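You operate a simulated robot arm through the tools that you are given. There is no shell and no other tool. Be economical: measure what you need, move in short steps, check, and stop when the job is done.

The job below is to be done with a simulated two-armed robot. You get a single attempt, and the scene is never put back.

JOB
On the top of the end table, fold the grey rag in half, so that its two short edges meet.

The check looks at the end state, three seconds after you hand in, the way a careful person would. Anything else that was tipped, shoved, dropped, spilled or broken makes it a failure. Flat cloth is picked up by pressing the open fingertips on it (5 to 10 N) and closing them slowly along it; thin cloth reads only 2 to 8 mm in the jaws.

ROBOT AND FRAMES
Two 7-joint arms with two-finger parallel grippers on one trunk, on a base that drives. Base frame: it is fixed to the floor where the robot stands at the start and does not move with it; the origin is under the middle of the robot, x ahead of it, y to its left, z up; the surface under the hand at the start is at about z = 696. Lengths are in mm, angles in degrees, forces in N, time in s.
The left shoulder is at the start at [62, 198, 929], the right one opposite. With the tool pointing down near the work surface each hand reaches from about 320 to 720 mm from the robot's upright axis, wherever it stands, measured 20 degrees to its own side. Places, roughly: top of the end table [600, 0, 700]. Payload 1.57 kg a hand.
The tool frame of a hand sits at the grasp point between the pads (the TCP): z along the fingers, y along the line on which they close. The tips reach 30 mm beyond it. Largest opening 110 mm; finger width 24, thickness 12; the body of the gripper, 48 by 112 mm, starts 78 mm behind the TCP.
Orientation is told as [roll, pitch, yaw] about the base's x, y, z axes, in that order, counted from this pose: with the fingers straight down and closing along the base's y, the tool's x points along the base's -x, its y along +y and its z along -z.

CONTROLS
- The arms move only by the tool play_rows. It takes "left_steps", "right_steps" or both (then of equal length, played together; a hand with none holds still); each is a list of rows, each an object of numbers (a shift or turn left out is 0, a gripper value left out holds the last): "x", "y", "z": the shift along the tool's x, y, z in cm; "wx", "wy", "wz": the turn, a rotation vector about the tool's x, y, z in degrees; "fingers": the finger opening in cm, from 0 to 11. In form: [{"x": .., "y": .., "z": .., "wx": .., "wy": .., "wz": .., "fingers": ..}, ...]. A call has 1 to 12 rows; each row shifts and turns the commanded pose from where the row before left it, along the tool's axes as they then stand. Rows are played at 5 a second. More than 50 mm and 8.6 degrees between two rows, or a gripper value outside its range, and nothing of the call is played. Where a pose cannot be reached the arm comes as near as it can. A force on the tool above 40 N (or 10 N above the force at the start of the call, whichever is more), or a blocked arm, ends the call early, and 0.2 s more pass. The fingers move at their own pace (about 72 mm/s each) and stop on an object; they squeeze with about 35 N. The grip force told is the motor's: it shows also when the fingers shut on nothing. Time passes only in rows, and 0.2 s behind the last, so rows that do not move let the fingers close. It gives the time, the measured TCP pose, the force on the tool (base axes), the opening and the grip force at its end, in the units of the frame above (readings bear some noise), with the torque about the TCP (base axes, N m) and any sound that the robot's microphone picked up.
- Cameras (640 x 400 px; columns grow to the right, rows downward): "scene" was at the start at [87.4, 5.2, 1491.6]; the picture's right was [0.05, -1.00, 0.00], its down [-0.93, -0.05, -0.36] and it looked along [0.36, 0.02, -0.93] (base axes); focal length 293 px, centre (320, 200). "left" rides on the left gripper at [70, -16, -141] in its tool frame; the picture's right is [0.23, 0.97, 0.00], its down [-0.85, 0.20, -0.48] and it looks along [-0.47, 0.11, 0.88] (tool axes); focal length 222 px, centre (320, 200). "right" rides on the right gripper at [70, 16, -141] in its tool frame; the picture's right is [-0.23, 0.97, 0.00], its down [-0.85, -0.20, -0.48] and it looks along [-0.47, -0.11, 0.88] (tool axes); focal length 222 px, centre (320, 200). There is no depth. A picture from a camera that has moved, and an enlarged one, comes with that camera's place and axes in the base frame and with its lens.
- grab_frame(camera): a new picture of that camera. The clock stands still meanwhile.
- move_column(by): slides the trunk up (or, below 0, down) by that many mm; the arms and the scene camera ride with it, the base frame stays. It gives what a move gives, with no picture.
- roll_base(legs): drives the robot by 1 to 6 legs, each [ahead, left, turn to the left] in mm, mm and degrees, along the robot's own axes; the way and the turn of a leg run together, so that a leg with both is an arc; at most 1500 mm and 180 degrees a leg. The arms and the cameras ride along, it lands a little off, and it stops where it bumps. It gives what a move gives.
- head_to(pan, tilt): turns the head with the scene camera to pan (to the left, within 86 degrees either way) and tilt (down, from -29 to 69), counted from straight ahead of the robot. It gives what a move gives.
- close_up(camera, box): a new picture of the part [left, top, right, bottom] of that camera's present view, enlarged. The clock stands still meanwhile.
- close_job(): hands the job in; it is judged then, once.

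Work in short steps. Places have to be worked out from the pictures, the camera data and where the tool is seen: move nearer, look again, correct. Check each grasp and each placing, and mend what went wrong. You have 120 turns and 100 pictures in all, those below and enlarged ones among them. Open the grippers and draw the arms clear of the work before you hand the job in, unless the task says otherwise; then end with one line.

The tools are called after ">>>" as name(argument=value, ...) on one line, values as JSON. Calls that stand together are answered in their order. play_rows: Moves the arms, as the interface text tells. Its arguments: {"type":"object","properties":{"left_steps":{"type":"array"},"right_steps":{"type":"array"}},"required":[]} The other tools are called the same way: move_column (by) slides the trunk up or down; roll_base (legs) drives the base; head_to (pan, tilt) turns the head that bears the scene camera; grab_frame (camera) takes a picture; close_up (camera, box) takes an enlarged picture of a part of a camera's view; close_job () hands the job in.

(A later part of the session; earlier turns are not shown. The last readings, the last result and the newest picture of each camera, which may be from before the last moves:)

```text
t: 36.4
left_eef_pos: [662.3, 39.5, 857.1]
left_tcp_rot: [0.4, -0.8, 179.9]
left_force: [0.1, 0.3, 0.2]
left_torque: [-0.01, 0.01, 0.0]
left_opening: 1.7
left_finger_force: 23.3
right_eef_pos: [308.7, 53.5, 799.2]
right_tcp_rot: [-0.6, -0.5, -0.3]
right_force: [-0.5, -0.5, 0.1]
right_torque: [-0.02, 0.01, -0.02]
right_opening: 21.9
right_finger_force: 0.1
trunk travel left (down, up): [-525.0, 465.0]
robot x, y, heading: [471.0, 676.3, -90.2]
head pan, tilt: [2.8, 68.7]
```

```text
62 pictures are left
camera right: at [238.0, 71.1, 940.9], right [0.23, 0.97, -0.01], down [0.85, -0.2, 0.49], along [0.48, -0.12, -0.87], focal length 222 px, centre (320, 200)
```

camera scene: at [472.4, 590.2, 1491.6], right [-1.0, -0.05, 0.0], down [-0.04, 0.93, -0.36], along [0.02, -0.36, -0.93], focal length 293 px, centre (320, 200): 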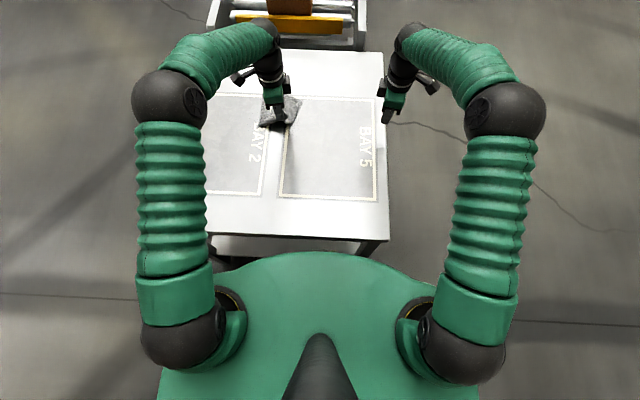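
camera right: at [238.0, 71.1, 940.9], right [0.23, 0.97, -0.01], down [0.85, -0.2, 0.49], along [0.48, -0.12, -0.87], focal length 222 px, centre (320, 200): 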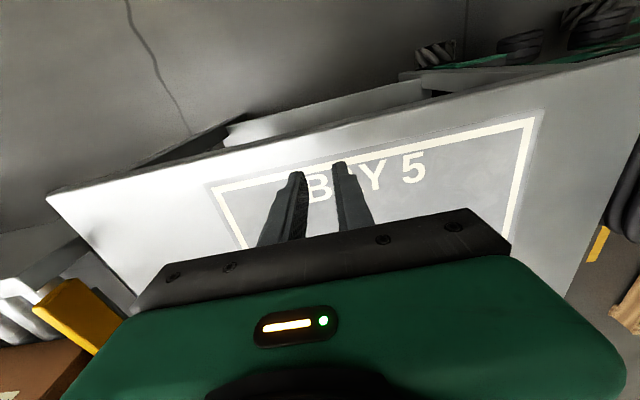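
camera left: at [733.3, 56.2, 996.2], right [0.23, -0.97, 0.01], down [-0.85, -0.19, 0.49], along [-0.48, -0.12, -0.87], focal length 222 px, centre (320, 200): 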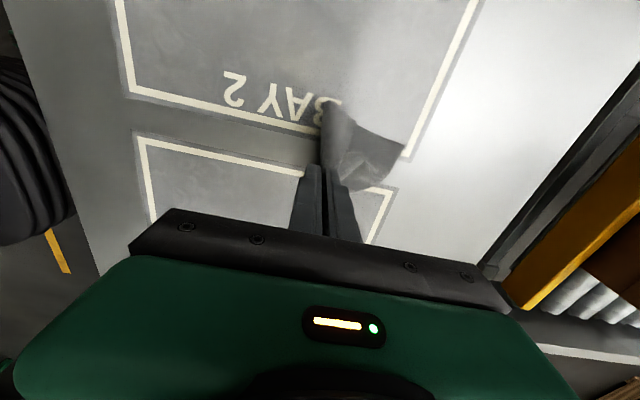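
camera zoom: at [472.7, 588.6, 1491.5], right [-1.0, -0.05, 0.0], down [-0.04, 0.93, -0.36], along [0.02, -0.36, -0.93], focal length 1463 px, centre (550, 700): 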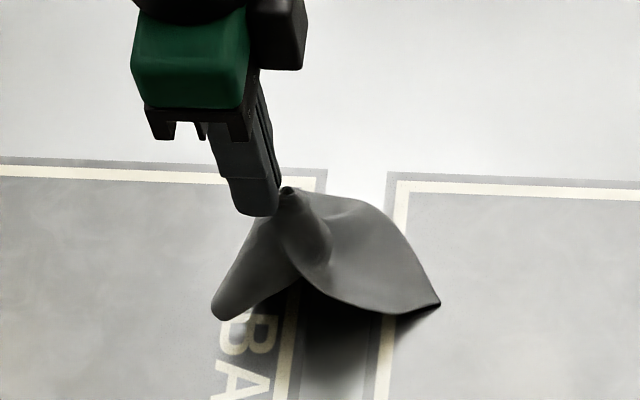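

The loose corner seems to have dropped out at about (573,9). I now lay the held corner down towards (735,85) to spread the rag.

>>> play_rows(left_steps=[{"x": 1.2, "y": -0.8, "z": 1.5}, {"x": 1.2, "y": -0.8, "z": 1.8}, {"x": 1.2, "y": -0.9, "z": 2}, {"x": 1.2, "y": -0.9, "z": 2}, {"x": 1.2, "y": -0.6, "z": 2}, {"x": 1, "y": -0.5, "z": 2}, {}])

>>> close_up(camera="scene", box=[178, 60, 338, 160])

>>> grab_frame(camera="left")

```text
t: 38.0
left_eef_pos: [730.0, 83.5, 742.5]
left_tcp_rot: [0.5, -0.8, 180.0]
left_force: [0.0, -0.1, 0.4]
left_torque: [-0.04, 0.0, 0.04]
left_opening: 1.8
left_finger_force: 24.0
right_eef_pos: [309.0, 53.4, 799.2]
right_tcp_rot: [-0.6, -0.6, -0.2]
right_force: [0.4, -1.2, 0.7]
right_torque: [0.01, -0.01, 0.0]
right_opening: 21.7
right_finger_force: 0.1
trunk travel left (down, up): [-525.0, 465.0]
robot x, y, heading: [470.1, 676.1, -90.0]
head pan, tilt: [2.8, 68.7]
```

```text
4.00 times, centred on (258, 110) of scene
camera zoom: at [473.0, 589.1, 1491.5], right [-1.0, -0.05, 0.0], down [-0.04, 0.93, -0.36], along [0.02, -0.36, -0.93], focal length 1171 px, centre (568, 560)
```

zoom: 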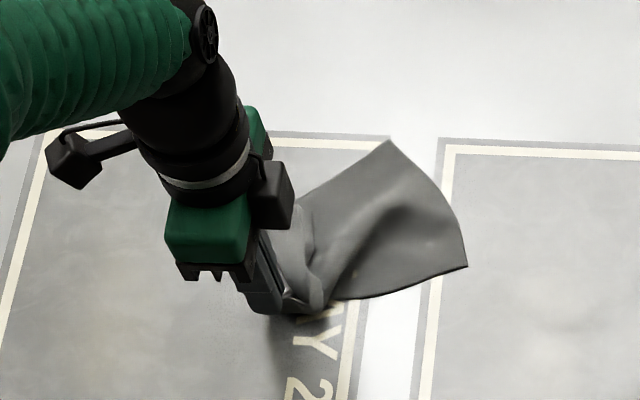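

```text
60 pictures are left
camera left: at [801.8, 100.2, 882.0], right [0.23, -0.97, 0.01], down [-0.85, -0.19, 0.49], along [-0.48, -0.12, -0.87], focal length 222 px, centre (320, 200)
```

left: 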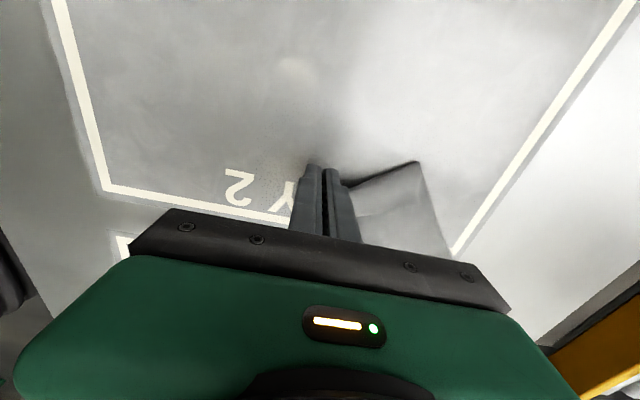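

The rag has a wave along its long sides, and corners lie at about (583,32), (659,-88) and (757,-1). I draw the held corner by (-60,+68) to pull the wave out and bring it nearer to me.

>>> play_rows(left_steps=[{"x": -1, "y": -1.1}, {"x": -1, "y": -1.1}, {"x": -1, "y": -1.1}, {"x": -1, "y": -1.2}, {"x": -1, "y": -1.2, "z": 0.3}, {"x": -1, "y": -1.1, "z": 0.4}, {"z": 0.4}, {}])

>>> close_up(camera="scene", box=[178, 60, 338, 160])

>>> grab_frame(camera="left")

```text
t: 39.8
left_eef_pos: [669.5, 151.1, 731.3]
left_tcp_rot: [0.6, -0.8, 180.0]
left_force: [0.4, 0.1, 0.1]
left_torque: [-0.06, 0.01, -0.01]
left_opening: 1.6
left_finger_force: 23.5
right_eef_pos: [307.7, 53.7, 799.2]
right_tcp_rot: [-0.6, -0.6, -0.2]
right_force: [-0.2, -1.1, 0.1]
right_torque: [0.03, 0.0, -0.02]
right_opening: 21.9
right_finger_force: 0.0
trunk travel left (down, up): [-525.0, 465.0]
robot x, y, heading: [474.5, 679.6, -90.3]
head pan, tilt: [2.8, 68.7]
```

```text
4.00 times, centred on (258, 110) of scene
camera zoom: at [472.6, 589.3, 1491.5], right [-1.0, -0.05, 0.0], down [-0.04, 0.93, -0.36], along [0.02, -0.36, -0.93], focal length 1171 px, centre (568, 560)
```

zoom: 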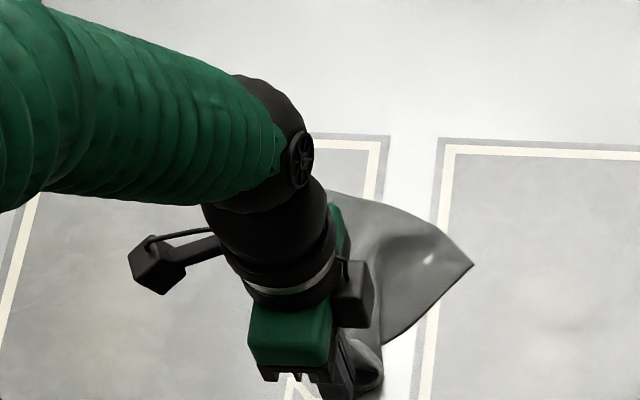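

```text
58 pictures are left
camera left: at [740.8, 168.2, 870.4], right [0.23, -0.97, 0.01], down [-0.85, -0.19, 0.49], along [-0.48, -0.12, -0.87], focal length 222 px, centre (320, 200)
```

left: 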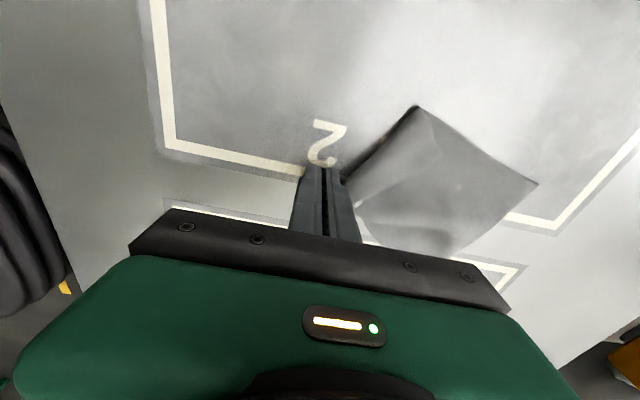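

Reinterpreting: the constant 142 mm side is the far short edge, now at (579,33)–(704,-33). The point (737,93) is a fold on the long side, so the held corner is folded over. I swing it over an arc to its proper place, about (755,158).

>>> play_rows(left_steps=[{"x": 0.6, "z": -1.5}, {"x": 1, "z": -1.5}, {"x": 1.2, "z": -1}, {"x": 1.2}, {"x": 1.2, "y": -0.2}, {"x": 1.2, "y": -0.2, "z": 1}, {"x": 1.2, "y": -0.2, "z": 1}, {"x": 1, "y": -0.2, "z": 1.2}, {}])

>>> close_up(camera="scene", box=[178, 80, 338, 180])

>>> grab_frame(camera="left")

```text
t: 41.8
left_eef_pos: [758.5, 158.7, 737.0]
left_tcp_rot: [0.6, -0.8, 180.0]
left_force: [0.6, 0.0, 0.2]
left_torque: [0.01, 0.0, -0.01]
left_opening: 1.7
left_finger_force: 23.9
right_eef_pos: [310.4, 53.1, 799.1]
right_tcp_rot: [-0.6, -0.6, -0.2]
right_force: [0.2, 0.1, 0.2]
right_torque: [-0.01, 0.0, 0.03]
right_opening: 22.2
right_finger_force: 0.0
trunk travel left (down, up): [-525.0, 465.0]
robot x, y, heading: [472.6, 677.0, -89.9]
head pan, tilt: [2.8, 68.7]
```

```text
4.00 times, centred on (258, 130) of scene
camera zoom: at [473.2, 589.2, 1491.5], right [-1.0, -0.05, 0.0], down [-0.04, 0.93, -0.36], along [0.02, -0.36, -0.93], focal length 1171 px, centre (568, 480)
```

zoom: 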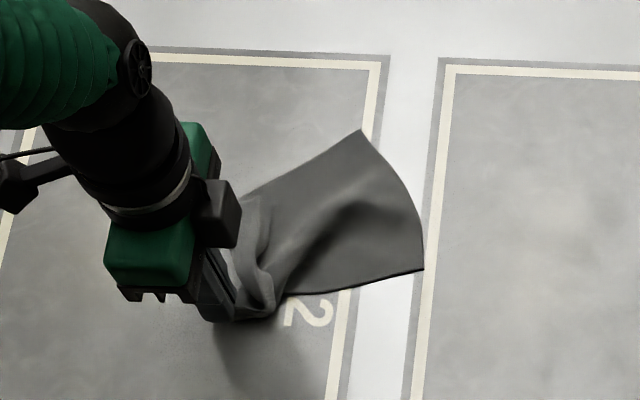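

```text
56 pictures are left
camera left: at [828.9, 175.9, 876.3], right [0.23, -0.97, 0.01], down [-0.85, -0.19, 0.49], along [-0.48, -0.12, -0.87], focal length 222 px, centre (320, 200)
```

left: 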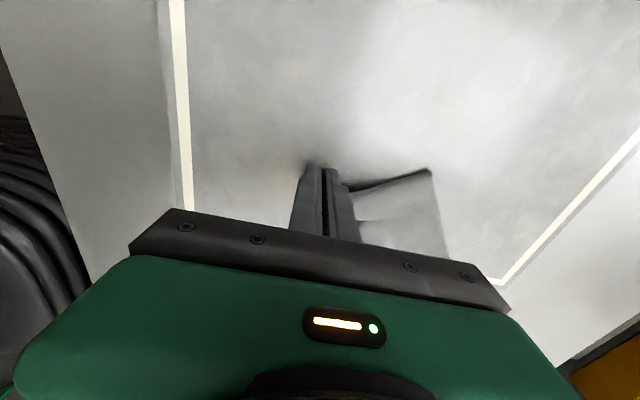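

Dragging only slides the folded rag bodily. I lift it quite clear of the table by the held corner so it unfolds by its own weight, and look.

>>> play_rows(left_steps=[{"z": -3}, {"z": -3}, {"z": -3, "x": -1}, {"z": -3, "x": -2}, {"z": -3, "x": -2}, {"z": -3, "x": -2}, {"z": -3, "x": -2}, {"z": -3, "x": -2}, {"z": -3}, {}, {}, {}])

>>> grab_frame(camera="scene")

>>> grab_frame(camera="left")

>>> grab_frame(camera="right")

```text
t: 44.4
left_eef_pos: [649.4, 162.8, 1009.5]
left_tcp_rot: [0.3, -0.8, 180.0]
left_force: [0.7, -0.3, 0.4]
left_torque: [-0.06, -0.02, -0.01]
left_opening: 2.0
left_finger_force: 24.0
right_eef_pos: [308.8, 52.9, 799.7]
right_tcp_rot: [-0.6, -0.6, -0.2]
right_force: [0.7, -0.6, 0.5]
right_torque: [-0.01, 0.01, -0.01]
right_opening: 21.9
right_finger_force: 0.1
trunk travel left (down, up): [-525.0, 465.0]
robot x, y, heading: [470.3, 675.5, -90.0]
head pan, tilt: [2.8, 68.7]
```

```text
55 pictures are left
camera scene: at [472.6, 589.5, 1491.5], right [-1.0, -0.05, 0.0], down [-0.04, 0.93, -0.36], along [0.02, -0.36, -0.93], focal length 293 px, centre (320, 200)
```

scene: 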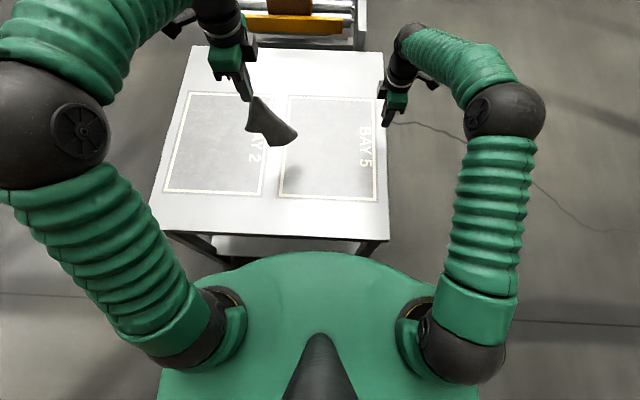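

```text
54 pictures are left
camera left: at [720.4, 178.9, 1149.3], right [0.23, -0.97, 0.01], down [-0.85, -0.19, 0.49], along [-0.48, -0.12, -0.87], focal length 222 px, centre (320, 200)
```

left: 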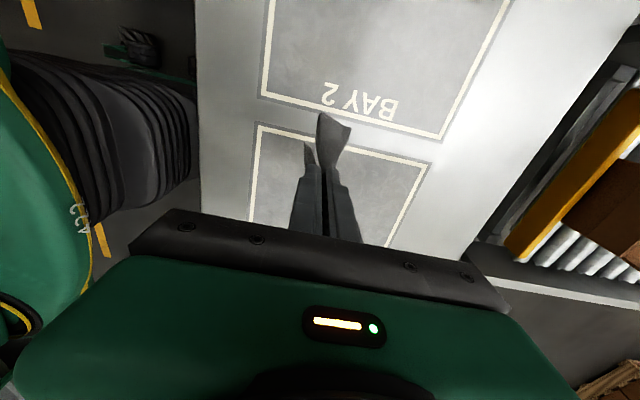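

```text
53 pictures are left
camera right: at [237.9, 71.2, 941.0], right [0.23, 0.97, -0.01], down [0.85, -0.2, 0.49], along [0.48, -0.12, -0.87], focal length 222 px, centre (320, 200)
```

right: 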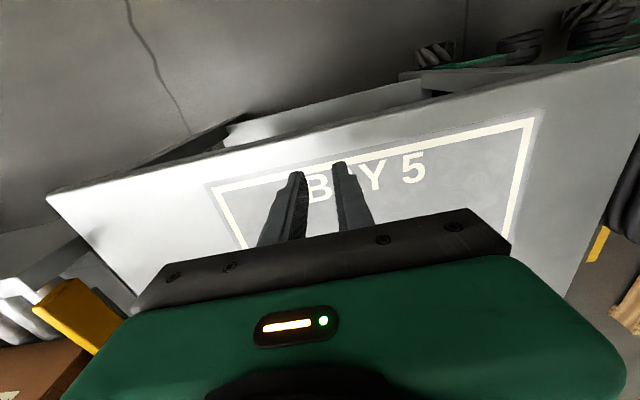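

>>> close_up(camera="scene", box=[206, 72, 326, 147])

>>> close_up(camera="left", box=[260, 80, 420, 180])

```text
5.33 times, centred on (266, 110) of scene
camera zoom: at [472.6, 589.5, 1491.5], right [-1.0, -0.05, 0.0], down [-0.04, 0.93, -0.36], along [0.02, -0.36, -0.93], focal length 1561 px, centre (608, 683)
```

zoom: 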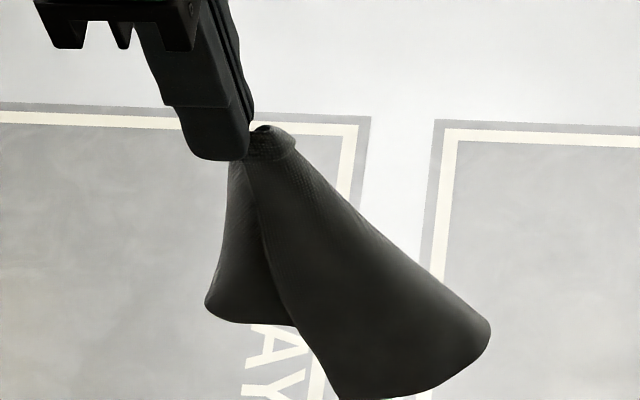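

```text
4.00 times, centred on (340, 130) of left
camera zoom: at [720.4, 178.9, 1149.3], right [0.23, -0.97, 0.01], down [-0.85, -0.19, 0.49], along [-0.48, -0.12, -0.87], focal length 888 px, centre (240, 480)
```

zoom: 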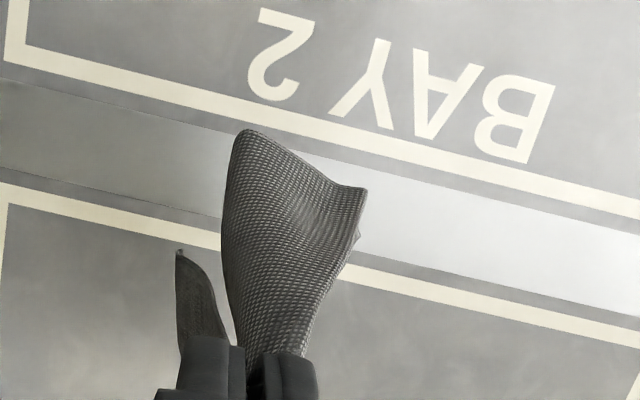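

The rag hangs free in two flaps. I lay it down along the diagonal: first I bring the lower corner over (600,20), then I sweep the held corner towards (735,200) while lowering.

>>> play_rows(left_steps=[{"x": -0.8, "y": 2.4}, {"x": -0.8, "y": 2.4}, {"x": -0.8, "y": 2.4}, {"x": -0.8, "y": 2.4}, {"x": -0.8, "y": 2.4}, {"x": -0.9, "y": 2.3}, {}, {"z": 2}, {"z": 2}, {"z": 1.8}, {}, {}])

>>> close_up(camera="scene", box=[206, 60, 366, 160])

```text
t: 47.0
left_eef_pos: [602.6, 33.1, 947.3]
left_tcp_rot: [0.5, -0.8, 180.0]
left_force: [-0.2, -0.1, 0.5]
left_torque: [0.03, -0.04, 0.01]
left_opening: 2.0
left_finger_force: 23.6
left hand out of reach, approached as far as the arm can: row 6
right_eef_pos: [308.4, 53.9, 799.8]
right_tcp_rot: [-0.5, -0.6, -0.2]
right_force: [-0.2, -0.5, -0.1]
right_torque: [0.02, -0.01, -0.02]
right_opening: 21.9
right_finger_force: 0.1
trunk travel left (down, up): [-525.0, 465.0]
robot x, y, heading: [467.3, 676.1, -90.2]
head pan, tilt: [2.8, 68.7]
```

```text
4.00 times, centred on (286, 110) of scene
camera zoom: at [472.2, 588.7, 1491.5], right [-1.0, -0.05, 0.0], down [-0.04, 0.93, -0.36], along [0.02, -0.36, -0.93], focal length 1171 px, centre (456, 560)
```

zoom: 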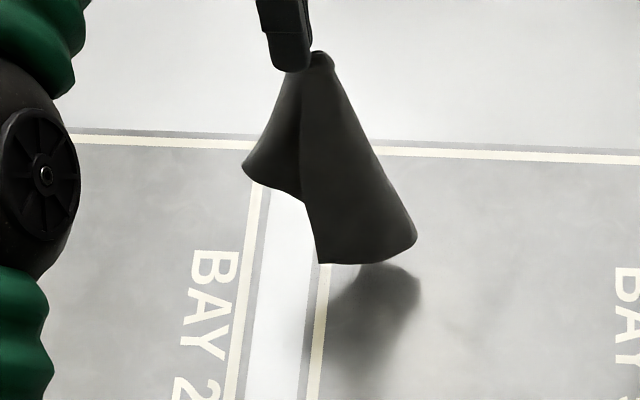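

Still just clear of the table. Now the lowering sweep.

>>> play_rows(left_steps=[{"z": 2.5}, {"x": 0.6, "y": -0.8, "z": 2.0}, {"x": 1.6, "y": -2.2, "z": 1.3}, {"x": 1.5, "y": -2.1, "z": 1.7}, {"x": 1.4, "y": -1.9, "z": 2.0}, {"x": 1.3, "y": -1.7, "z": 2.3}, {"x": 1.2, "y": -1.5, "z": 2.5}, {"x": 1.0, "y": -1.3, "z": 2.5}, {"x": 0.9, "y": -1.2, "z": 2.2}, {"x": 0.8, "y": -1.0, "z": 1.6}, {"x": 0.6, "y": -0.8, "z": 0.4}, {}])

>>> close_up(camera="scene", box=[178, 80, 338, 180])

>>> grab_frame(camera="left")

```text
t: 49.6
left_eef_pos: [708.1, 177.4, 733.4]
left_tcp_rot: [0.5, -0.8, 180.1]
left_force: [-0.4, 0.2, 1.1]
left_torque: [-0.03, 0.01, 0.03]
left_opening: 2.0
left_finger_force: 24.0
right_eef_pos: [308.7, 52.6, 800.6]
right_tcp_rot: [-0.7, -0.5, -0.2]
right_force: [-0.1, 0.1, -0.2]
right_torque: [0.03, 0.0, 0.01]
right_opening: 21.8
right_finger_force: 0.1
trunk travel left (down, up): [-525.0, 465.0]
robot x, y, heading: [467.3, 678.2, -90.3]
head pan, tilt: [2.8, 68.7]
```

```text
4.00 times, centred on (258, 130) of scene
camera zoom: at [472.9, 589.0, 1491.5], right [-1.0, -0.05, 0.0], down [-0.04, 0.93, -0.36], along [0.02, -0.36, -0.93], focal length 1171 px, centre (568, 480)
```

zoom: 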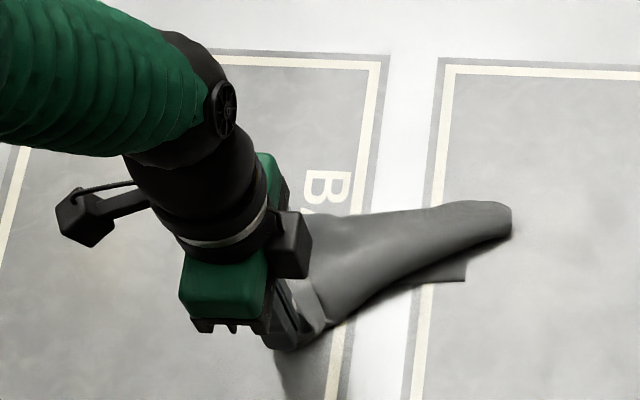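

```text
48 pictures are left
camera left: at [779.8, 194.5, 871.9], right [0.23, -0.97, 0.01], down [-0.85, -0.19, 0.49], along [-0.48, -0.12, -0.87], focal length 222 px, centre (320, 200)
```

left: 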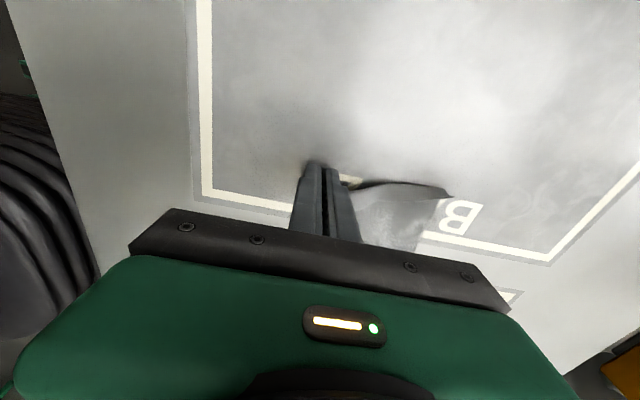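

It lies lengthwise but doubled. I release, lift the left hand away to the side, and look at the rag unobstructed.

>>> play_rows(left_steps=[{"fingers": 1.5}, {"fingers": 2.5}, {"z": -2}, {"z": -3}, {"z": -3, "x": 1}, {"z": -2, "x": 3}, {"x": 4}, {"x": 4}, {}])

>>> close_up(camera="scene", box=[178, 90, 338, 190])

>>> grab_frame(camera="left")

```text
t: 51.6
left_eef_pos: [831.3, 177.5, 833.7]
left_tcp_rot: [0.5, -0.8, 179.9]
left_force: [0.1, 0.3, -0.8]
left_torque: [0.0, 0.02, -0.06]
left_opening: 24.9
left_finger_force: 0.0
right_eef_pos: [308.8, 53.1, 799.7]
right_tcp_rot: [-0.6, -0.6, -0.2]
right_force: [0.2, 0.4, 0.3]
right_torque: [-0.03, 0.0, 0.0]
right_opening: 21.9
right_finger_force: 0.1
trunk travel left (down, up): [-525.0, 465.0]
robot x, y, heading: [474.8, 676.6, -90.1]
head pan, tilt: [2.8, 68.7]
```

```text
4.00 times, centred on (258, 140) of scene
camera zoom: at [473.5, 589.3, 1491.5], right [-1.0, -0.05, 0.0], down [-0.04, 0.93, -0.36], along [0.02, -0.36, -0.93], focal length 1171 px, centre (568, 440)
```

zoom: 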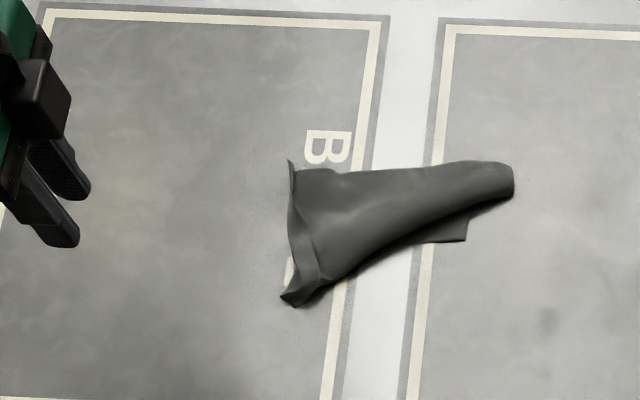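

```text
46 pictures are left
camera left: at [902.2, 194.6, 973.4], right [0.23, -0.97, 0.01], down [-0.85, -0.19, 0.49], along [-0.48, -0.12, -0.87], focal length 222 px, centre (320, 200)
```

left: 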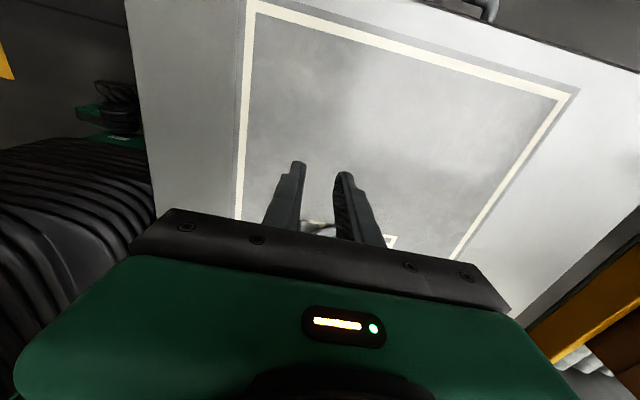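

>>> close_up(camera="scene", box=[240, 124, 312, 169])

```text
8.89 times, centred on (276, 146) of scene
camera zoom: at [473.5, 589.3, 1491.5], right [-1.0, -0.05, 0.0], down [-0.04, 0.93, -0.36], along [0.02, -0.36, -0.93], focal length 2602 px, centre (711, 676)
```

zoom: 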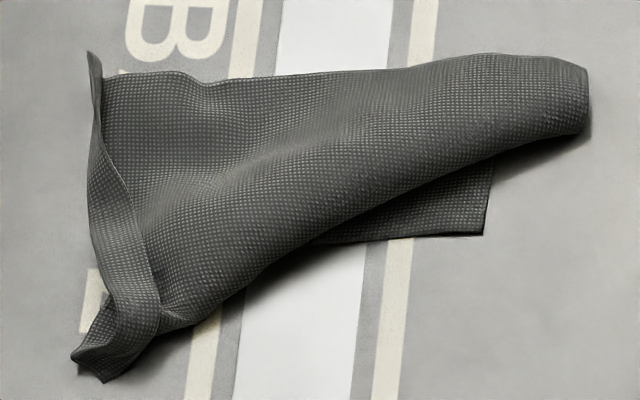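

Now it is clear. A is at (714,177), B at (725,54) and D near (546,51). The long side A–C is folded under, with corner C peeping out at (576,120). I'll pinch C with the left hand and pull it out towards (528,190).

>>> play_rows(left_steps=[{"x": -4, "y": 1, "fingers": 1.2}, {"x": -4, "y": 1}, {"x": -4, "y": 1}, {"x": -4, "y": 1}, {"x": -4, "y": 1}, {"x": -4, "y": 1}, {"x": -0.8, "y": 0.4, "z": 2}, {"z": 3}, {"z": 2}, {"z": 1.5}, {}])

>>> grab_frame(camera="left")

>>> close_up(camera="scene", box=[240, 124, 312, 169])

```text
t: 54.0
left_eef_pos: [580.2, 113.0, 752.9]
left_tcp_rot: [0.7, -0.8, 180.0]
left_force: [0.2, -0.8, -0.2]
left_torque: [-0.05, 0.0, -0.01]
left_opening: 12.2
left_finger_force: 0.0
right_eef_pos: [308.9, 54.3, 799.4]
right_tcp_rot: [-0.5, -0.5, -0.2]
right_force: [-0.6, -0.7, -0.8]
right_torque: [-0.01, 0.01, 0.01]
right_opening: 22.0
right_finger_force: 0.1
trunk travel left (down, up): [-525.0, 465.0]
robot x, y, heading: [476.1, 679.6, -90.2]
head pan, tilt: [2.8, 68.7]
```

```text
44 pictures are left
camera left: at [652.1, 129.7, 891.6], right [0.23, -0.97, 0.01], down [-0.85, -0.19, 0.49], along [-0.48, -0.12, -0.87], focal length 222 px, centre (320, 200)
```

left: 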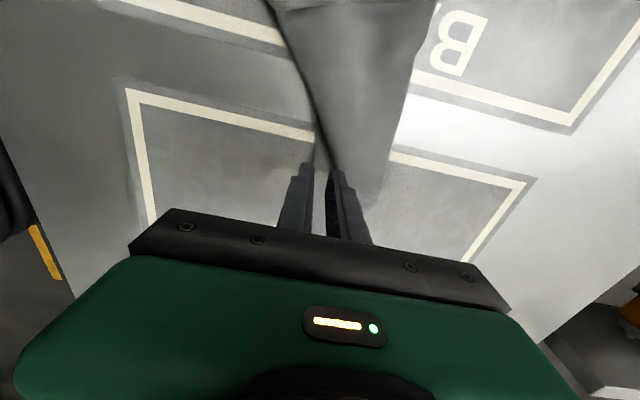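

```text
8.89 times, centred on (276, 146) of scene
camera zoom: at [472.2, 589.1, 1491.5], right [-1.0, -0.05, 0.0], down [-0.04, 0.93, -0.36], along [0.02, -0.36, -0.93], focal length 2602 px, centre (711, 676)
```

zoom: 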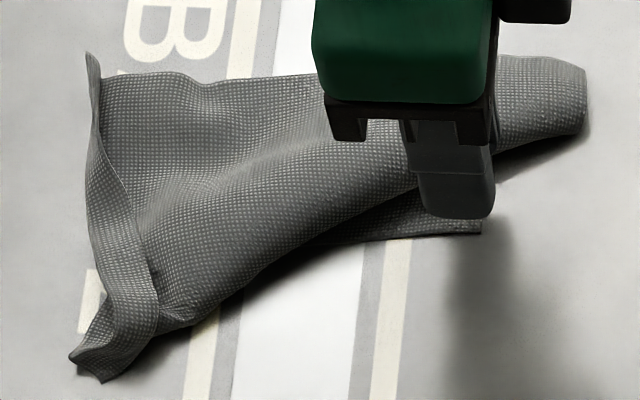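

The fingers are over the flap. A small shift and a narrower opening, then I descend to contact.

>>> play_rows(left_steps=[{"x": 0.5, "y": 0.15, "fingers": 1.0}, {"z": 1.2}, {"z": 0.8}, {"z": 0.3}, {"z": 0.2}, {}])

```text
t: 55.4
left_eef_pos: [584.7, 110.3, 728.3]
left_tcp_rot: [0.7, -0.8, 180.1]
left_force: [0.9, 0.0, 8.7]
left_torque: [-0.12, -0.03, 0.02]
left_opening: 10.0
left_finger_force: 0.0
right_eef_pos: [308.5, 53.8, 800.1]
right_tcp_rot: [-0.6, -0.6, -0.2]
right_force: [-0.1, 0.2, -0.9]
right_torque: [-0.01, 0.01, 0.0]
right_opening: 21.8
right_finger_force: 0.1
trunk travel left (down, up): [-525.0, 465.0]
robot x, y, heading: [473.6, 681.1, -90.1]
head pan, tilt: [2.8, 68.7]
```

Contact at 8.7 N. I close slowly and lift a little.

>>> play_rows(left_steps=[{"fingers": 0.8}, {"fingers": 0.6}, {"fingers": 0.4}, {"fingers": 0.2}, {"fingers": 0}, {}, {}, {"z": -0.5, "y": -0.3}, {"z": -0.5, "y": -0.5}, {"y": -0.5}, {}])

>>> close_up(camera="scene", box=[240, 124, 312, 169])

>>> close_up(camera="left", box=[260, 100, 420, 220])

```text
t: 57.8
left_eef_pos: [584.4, 124.2, 736.2]
left_tcp_rot: [0.4, -0.7, 180.0]
left_force: [0.3, 1.2, -0.2]
left_torque: [0.0, -0.04, -0.01]
left_opening: 0.2
left_finger_force: 21.3
right_eef_pos: [307.2, 53.4, 799.4]
right_tcp_rot: [-0.6, -0.6, -0.2]
right_force: [1.1, 0.1, 0.5]
right_torque: [-0.01, 0.0, -0.01]
right_opening: 22.0
right_finger_force: 0.0
trunk travel left (down, up): [-525.0, 465.0]
robot x, y, heading: [474.8, 679.5, -90.0]
head pan, tilt: [2.8, 68.7]
```

```text
8.89 times, centred on (276, 146) of scene
camera zoom: at [472.2, 588.8, 1491.4], right [-1.0, -0.05, 0.0], down [-0.04, 0.93, -0.36], along [0.02, -0.36, -0.93], focal length 2602 px, centre (711, 676)
```

zoom: 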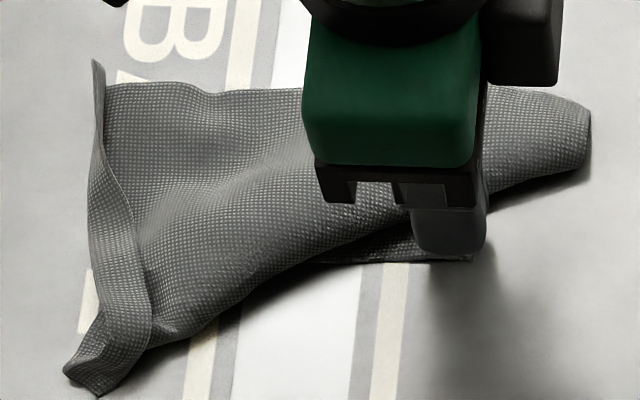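

```text
3.33 times, centred on (340, 160) of left
camera zoom: at [656.0, 141.0, 875.5], right [0.23, -0.97, 0.01], down [-0.85, -0.19, 0.49], along [-0.48, -0.12, -0.87], focal length 740 px, centre (253, 333)
```

zoom: 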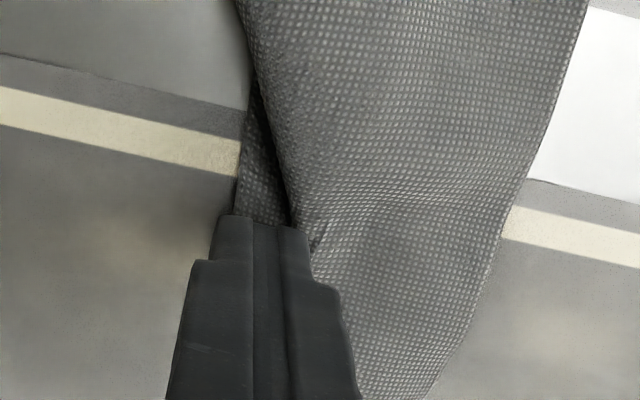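

The jaws closed on nothing, and the rag was only nudged. I lift, turn the left wrist back 90° so the fingers close along the flap's edge (x), and try again with a wider opening.

>>> play_rows(left_steps=[{"z": -1.5, "fingers": 1.8}, {"z": -2, "wz": -8.2}, {"wz": -8.2}, {"wz": -8.2}, {"wz": -8.2}, {"wz": -8.2}, {"wz": -8.2}, {"wz": -8.2}, {"wz": -8.2}, {"wz": -8.2}, {"wz": -8.2}, {"wz": -8.0}])

>>> play_rows(left_steps=[{"y": 0.6, "x": 0.35}, {"y": 0.6, "x": 0.35, "z": 1}, {"z": 1}, {}])

>>> close_up(camera="left", box=[240, 80, 432, 200])

>>> close_up(camera="scene", box=[240, 124, 312, 169])

```text
t: 60.4
left_eef_pos: [585.7, 125.2, 773.1]
left_tcp_rot: [-0.7, -0.6, -90.0]
left_force: [-0.5, -0.8, -0.1]
left_torque: [0.02, 0.0, -0.01]
left_opening: 18.1
left_finger_force: 0.0
right_eef_pos: [308.2, 53.7, 799.6]
right_tcp_rot: [-0.6, -0.6, -0.1]
right_force: [-0.1, 0.0, -0.3]
right_torque: [0.02, 0.0, 0.0]
right_opening: 22.0
right_finger_force: 0.2
trunk travel left (down, up): [-525.0, 465.0]
robot x, y, heading: [467.5, 677.1, -90.3]
head pan, tilt: [2.8, 68.7]
```

```text
t: 61.4
left_eef_pos: [598.4, 131.3, 750.7]
left_tcp_rot: [-0.7, -0.4, -90.0]
left_force: [0.8, 0.6, -0.1]
left_torque: [-0.02, 0.04, 0.01]
left_opening: 18.2
left_finger_force: 0.1
right_eef_pos: [308.6, 53.3, 800.3]
right_tcp_rot: [-0.6, -0.6, -0.2]
right_force: [0.0, -0.5, 0.3]
right_torque: [-0.01, 0.01, 0.0]
right_opening: 22.2
right_finger_force: 0.1
trunk travel left (down, up): [-525.0, 465.0]
robot x, y, heading: [468.7, 675.0, -89.9]
head pan, tilt: [2.8, 68.7]
```

```text
3.33 times, centred on (336, 140) of left
camera zoom: at [582.8, 201.5, 891.1], right [0.97, 0.23, -0.02], down [0.21, -0.85, 0.48], along [0.1, -0.47, -0.88], focal length 740 px, centre (267, 400)
```

zoom: 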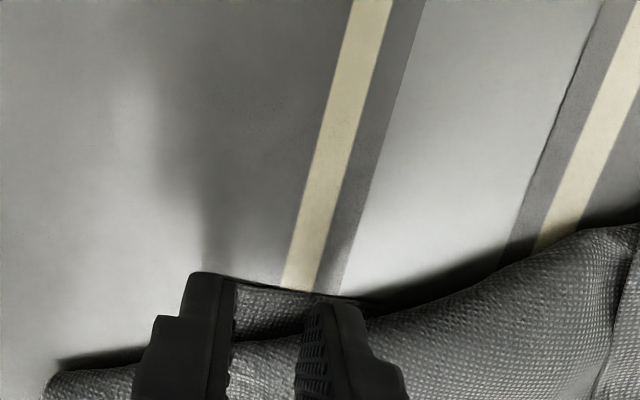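

```text
8.89 times, centred on (276, 146) of scene
camera zoom: at [472.1, 589.2, 1491.5], right [-1.0, -0.05, 0.0], down [-0.04, 0.93, -0.36], along [0.02, -0.36, -0.93], focal length 2602 px, centre (711, 676)
```

zoom: 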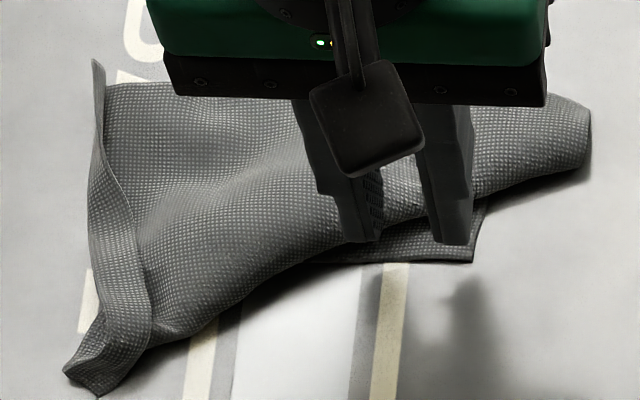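

The fingertips are well set over the flap's edge. I descend to contact.

>>> play_rows(left_steps=[{"z": 1.2}, {"z": 0.7}, {"z": 0.3}, {"z": 0.15}, {}])

```text
t: 62.6
left_eef_pos: [596.1, 131.1, 728.3]
left_tcp_rot: [-0.8, -0.6, -90.0]
left_force: [0.3, -0.6, 7.8]
left_torque: [-0.08, -0.14, 0.0]
left_opening: 18.9
left_finger_force: 0.4
right_eef_pos: [308.8, 53.4, 800.2]
right_tcp_rot: [-0.6, -0.8, -0.2]
right_force: [0.7, 0.5, 0.8]
right_torque: [0.01, -0.04, -0.02]
right_opening: 22.0
right_finger_force: 0.0
trunk travel left (down, up): [-525.0, 465.0]
robot x, y, heading: [469.8, 677.6, -90.1]
head pan, tilt: [2.8, 68.7]
```

Contact at 8 N; I close slowly.

>>> play_rows(left_steps=[{"fingers": 1.6}, {"fingers": 1.3}, {"fingers": 1.0}, {"fingers": 0.7}, {"fingers": 0.4}, {"fingers": 0.1}, {"fingers": 0}, {}, {}])

>>> close_up(camera="left", box=[240, 80, 432, 200])

```text
t: 64.6
left_eef_pos: [597.6, 131.0, 728.2]
left_tcp_rot: [-0.8, -0.7, -89.9]
left_force: [1.7, -0.3, 11.7]
left_torque: [-0.13, -0.16, 0.01]
left_opening: 2.0
left_finger_force: 23.8
right_eef_pos: [307.8, 53.6, 800.0]
right_tcp_rot: [-0.7, -0.5, -0.1]
right_force: [-0.3, -0.7, -0.1]
right_torque: [-0.01, 0.01, -0.02]
right_opening: 21.9
right_finger_force: 0.1
trunk travel left (down, up): [-525.0, 465.0]
robot x, y, heading: [470.4, 679.2, -90.0]
head pan, tilt: [2.8, 68.7]
```

```text
3.33 times, centred on (336, 140) of left
camera zoom: at [582.6, 202.2, 868.1], right [0.97, 0.23, -0.02], down [0.21, -0.85, 0.48], along [0.1, -0.48, -0.87], focal length 740 px, centre (267, 400)
```

zoom: 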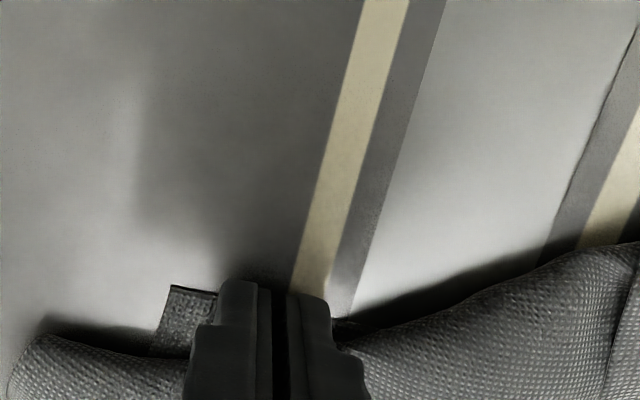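

Gripped (2 mm). I draw the corner out along the table towards (545,200).

>>> play_rows(left_steps=[{"z": -0.3, "x": 0.5}, {"x": 1, "y": -0.3}, {"x": 1, "y": -0.5}, {"x": 1, "y": -0.6}, {"x": 1, "y": -0.7}, {"x": 1, "y": -0.7}, {"x": 1, "y": -0.7}, {}])

>>> close_up(camera="scene", box=[228, 120, 324, 180])

```text
t: 66.4
left_eef_pos: [560.9, 195.4, 730.0]
left_tcp_rot: [-0.9, -0.6, -90.0]
left_force: [-0.3, 0.1, -0.6]
left_torque: [0.01, -0.01, 0.06]
left_opening: 1.7
left_finger_force: 23.7
right_eef_pos: [308.5, 52.9, 799.6]
right_tcp_rot: [-0.6, -0.8, -0.2]
right_force: [-0.1, 0.2, 0.6]
right_torque: [0.0, -0.02, 0.05]
right_opening: 21.9
right_finger_force: 0.1
trunk travel left (down, up): [-525.0, 465.0]
robot x, y, heading: [471.8, 680.2, -90.1]
head pan, tilt: [2.8, 68.7]
```

```text
6.67 times, centred on (276, 150) of scene
camera zoom: at [471.8, 589.0, 1491.5], right [-1.0, -0.05, 0.0], down [-0.04, 0.93, -0.36], along [0.02, -0.36, -0.93], focal length 1951 px, centre (613, 533)
```

zoom: 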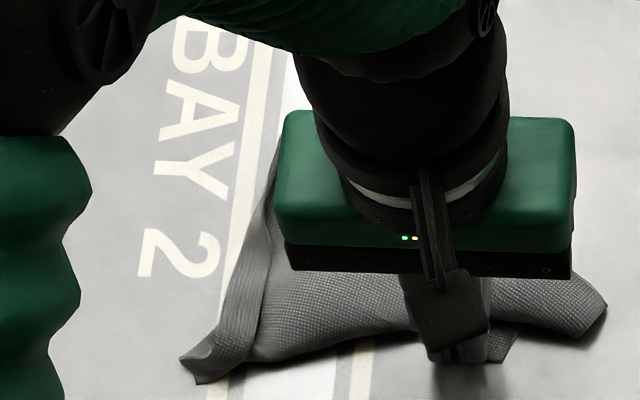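

The rag slid along whole, as the table is slippery. I lift this corner about 110 mm so the under-fold drops open by its weight while the rest stays on the table.

>>> play_rows(left_steps=[{"z": -2}, {"z": -2, "x": -0.5}, {"z": -2, "x": -0.5}, {"z": -2, "x": -0.5}, {"z": -2, "x": -0.5}, {"z": -1}, {}, {}, {}])

>>> close_up(camera="scene", box=[220, 110, 332, 180])

>>> grab_frame(camera="left")

>>> grab_frame(camera="right")

```text
t: 68.4
left_eef_pos: [563.3, 177.6, 841.6]
left_tcp_rot: [-0.9, -0.4, -89.9]
left_force: [-0.5, -0.2, 1.3]
left_torque: [-0.04, 0.0, 0.02]
left_opening: 1.8
left_finger_force: 23.6
right_eef_pos: [307.7, 53.5, 798.7]
right_tcp_rot: [-0.5, -0.7, -0.2]
right_force: [-0.1, 1.2, 1.2]
right_torque: [0.0, 0.01, 0.0]
right_opening: 22.0
right_finger_force: 0.1
trunk travel left (down, up): [-525.0, 465.0]
robot x, y, heading: [474.5, 679.3, -90.1]
head pan, tilt: [2.8, 68.7]
```

```text
5.71 times, centred on (276, 145) of scene
camera zoom: at [471.9, 589.3, 1491.5], right [-1.0, -0.05, 0.0], down [-0.04, 0.93, -0.36], along [0.02, -0.36, -0.93], focal length 1672 px, centre (571, 514)
```

zoom: 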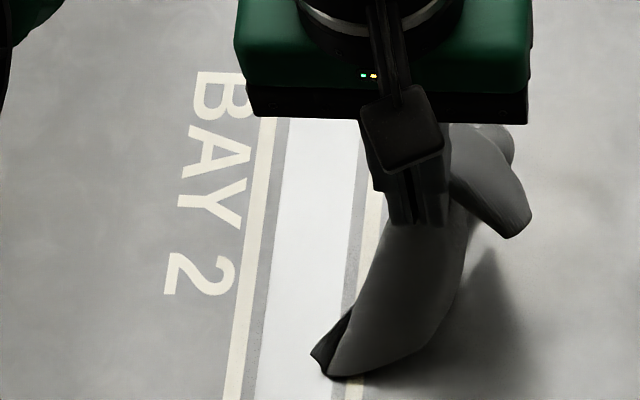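

```text
35 pictures are left
camera left: at [548.8, 247.9, 980.8], right [0.97, 0.23, -0.01], down [0.21, -0.85, 0.48], along [0.1, -0.47, -0.88], focal length 222 px, centre (320, 200)
```

left: 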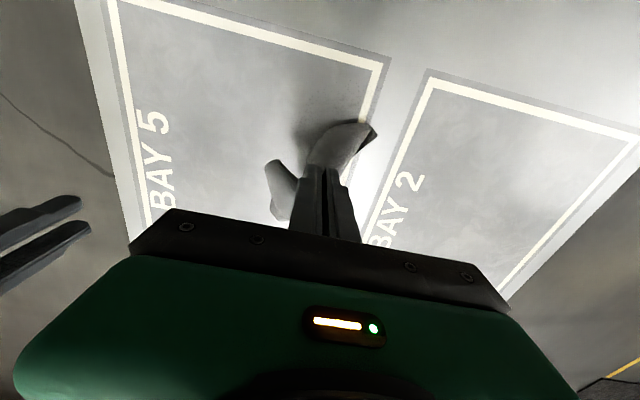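

```text
34 pictures are left
camera right: at [237.5, 71.1, 940.8], right [0.23, 0.97, -0.01], down [0.85, -0.2, 0.49], along [0.48, -0.12, -0.87], focal length 222 px, centre (320, 200)
```

right: 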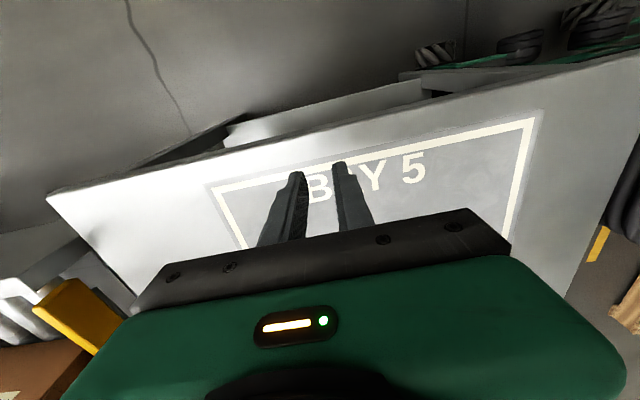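

The flap with the adjacent short-edge corner (D) hangs out on the -x side. I lower while moving +x so that corner trails out on the table within reach of the right hand. Holding both corners of one short edge, I can then shake the rag straight.

>>> play_rows(left_steps=[{"z": 2, "y": 0.3}, {"z": 2, "y": 0.7}, {"z": 2, "y": 1.2}, {"z": 1.8, "y": 1.6}, {"z": 1.4, "y": 2}, {"z": 1, "y": 2, "x": 0.3}, {"z": 0.7, "y": 1.5, "x": 0.3}, {"z": 0.1, "y": 1}, {}, {}])

>>> close_up(camera="scene", box=[212, 110, 324, 180])

```text
t: 70.6
left_eef_pos: [665.5, 181.0, 728.4]
left_tcp_rot: [-0.8, -0.4, -90.1]
left_force: [-0.4, -1.0, 0.2]
left_torque: [-0.02, -0.02, 0.01]
left_opening: 1.4
left_finger_force: 23.4
right_eef_pos: [309.3, 52.6, 798.5]
right_tcp_rot: [-0.6, -0.6, -0.3]
right_force: [-0.4, 0.0, -0.7]
right_torque: [-0.04, 0.01, -0.01]
right_opening: 22.0
right_finger_force: 0.1
trunk travel left (down, up): [-525.0, 465.0]
robot x, y, heading: [469.8, 676.5, -89.9]
head pan, tilt: [2.8, 68.7]
```

```text
5.71 times, centred on (268, 145) of scene
camera zoom: at [472.5, 589.2, 1491.5], right [-1.0, -0.05, 0.0], down [-0.04, 0.93, -0.36], along [0.02, -0.36, -0.93], focal length 1672 px, centre (617, 514)
```

zoom: 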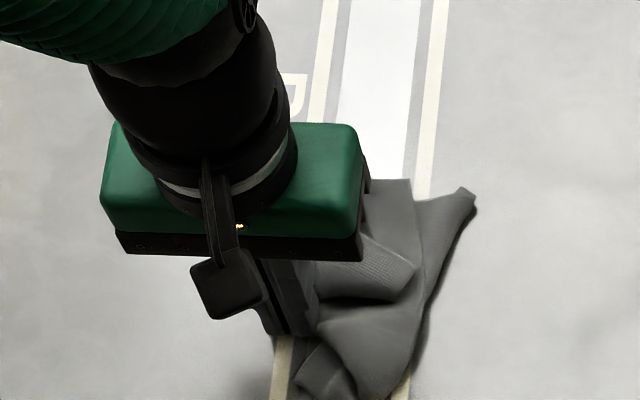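

>>> close_up(camera="scene", box=[250, 136, 314, 190])

>>> close_up(camera="left", box=[160, 40, 400, 220])

```text
7.41 times, centred on (282, 163) of scene
camera zoom: at [472.5, 589.2, 1491.5], right [-1.0, -0.05, 0.0], down [-0.04, 0.93, -0.36], along [0.02, -0.36, -0.93], focal length 2168 px, centre (602, 474)
```

zoom: 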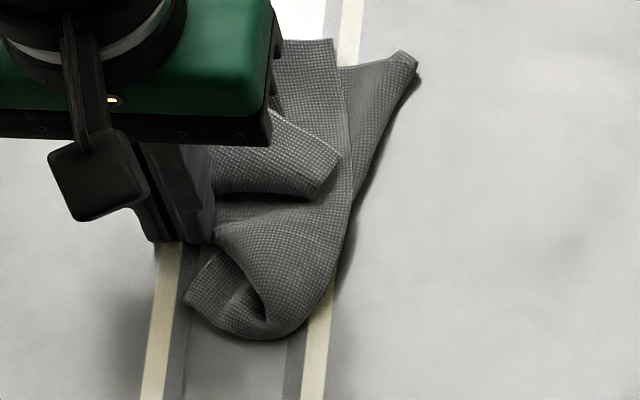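

```text
2.22 times, centred on (280, 130) of left
camera zoom: at [650.0, 251.4, 869.0], right [0.97, 0.23, -0.02], down [0.21, -0.85, 0.48], along [0.1, -0.47, -0.88], focal length 494 px, centre (409, 356)
```

zoom: 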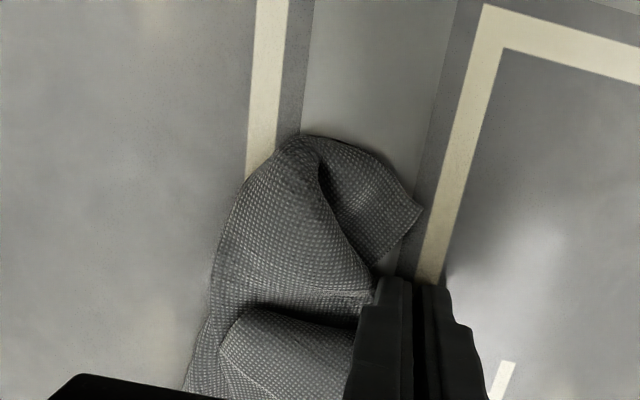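

Visible corners: K1 (577,97), K2 (614,90) and K3 (662,215), with the left hand holding one at (665,181). I'll take K1 with the right hand. Once both are lifted and drawn apart, the tension distance will tell which edge I hold and shake the rag open.

>>> play_rows(right_steps=[{"x": -4, "y": 0.8}, {"x": -4, "y": 0.8}, {"x": -4, "y": 0.8}, {"x": -4, "y": 0.8}, {"x": -4, "y": 0.8}, {"x": -4, "y": 0.8}, {"x": -3.8, "y": 0.7}, {"wz": -7.5}, {"wz": -7.5}, {"z": 2.5}, {"z": 2}, {}])

>>> close_up(camera="right", box=[240, 60, 480, 210])

```text
t: 73.2
left_eef_pos: [665.8, 180.4, 728.0]
left_tcp_rot: [-0.8, -0.4, -90.0]
left_force: [-0.8, 0.4, 1.5]
left_torque: [0.03, 0.0, -0.01]
left_opening: 1.4
left_finger_force: 23.3
right_eef_pos: [589.6, 105.8, 755.6]
right_tcp_rot: [-0.7, -0.4, 14.8]
right_force: [0.0, 0.8, -0.7]
right_torque: [0.0, 0.01, -0.02]
right_opening: 21.9
right_finger_force: 0.0
trunk travel left (down, up): [-525.0, 465.0]
robot x, y, heading: [470.1, 680.1, -89.9]
head pan, tilt: [2.8, 68.7]
```

```text
2.67 times, centred on (360, 135) of right
camera zoom: at [516.6, 105.7, 897.6], right [-0.03, 1.0, -0.01], down [0.87, 0.03, 0.49], along [0.49, 0.01, -0.87], focal length 592 px, centre (213, 373)
```

zoom: 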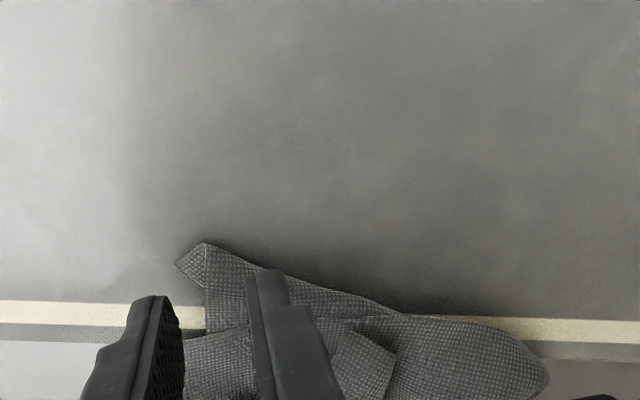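

The tip of K1 is at (577,103), so my inner finger would miss it. I shift 12 mm along the closing line and come down.

>>> play_rows(right_steps=[{"x": 0.15, "y": 1.2, "fingers": 1.9}, {"z": 1.5}, {"z": 0.7}, {"z": 0.3}, {"z": 0.2}, {}])

```text
t: 74.6
left_eef_pos: [665.4, 180.9, 729.2]
left_tcp_rot: [-0.8, -0.6, -89.9]
left_force: [-0.2, 0.2, 1.4]
left_torque: [0.0, 0.04, -0.01]
left_opening: 1.7
left_finger_force: 23.5
right_eef_pos: [583.8, 117.2, 730.5]
right_tcp_rot: [-0.7, -0.4, 14.8]
right_force: [0.0, -0.7, 0.1]
right_torque: [0.02, 0.01, -0.01]
right_opening: 19.2
right_finger_force: 0.0
trunk travel left (down, up): [-525.0, 465.0]
robot x, y, heading: [468.8, 679.4, -90.2]
head pan, tilt: [2.8, 68.7]
```

>>> play_rows(right_steps=[{"z": 0.2}, {"z": 0.12}, {}])

```text
t: 75.4
left_eef_pos: [665.6, 181.7, 730.8]
left_tcp_rot: [-0.9, -0.6, -89.9]
left_force: [0.5, 0.0, -0.2]
left_torque: [0.01, 0.0, -0.01]
left_opening: 1.5
left_finger_force: 23.9
right_eef_pos: [584.6, 119.2, 729.2]
right_tcp_rot: [-0.9, -0.4, 14.7]
right_force: [-0.1, -1.3, 13.8]
right_torque: [-0.12, -0.08, 0.01]
right_opening: 18.9
right_finger_force: 0.0
trunk travel left (down, up): [-525.0, 465.0]
robot x, y, heading: [468.1, 678.0, -90.0]
head pan, tilt: [2.8, 68.7]
```

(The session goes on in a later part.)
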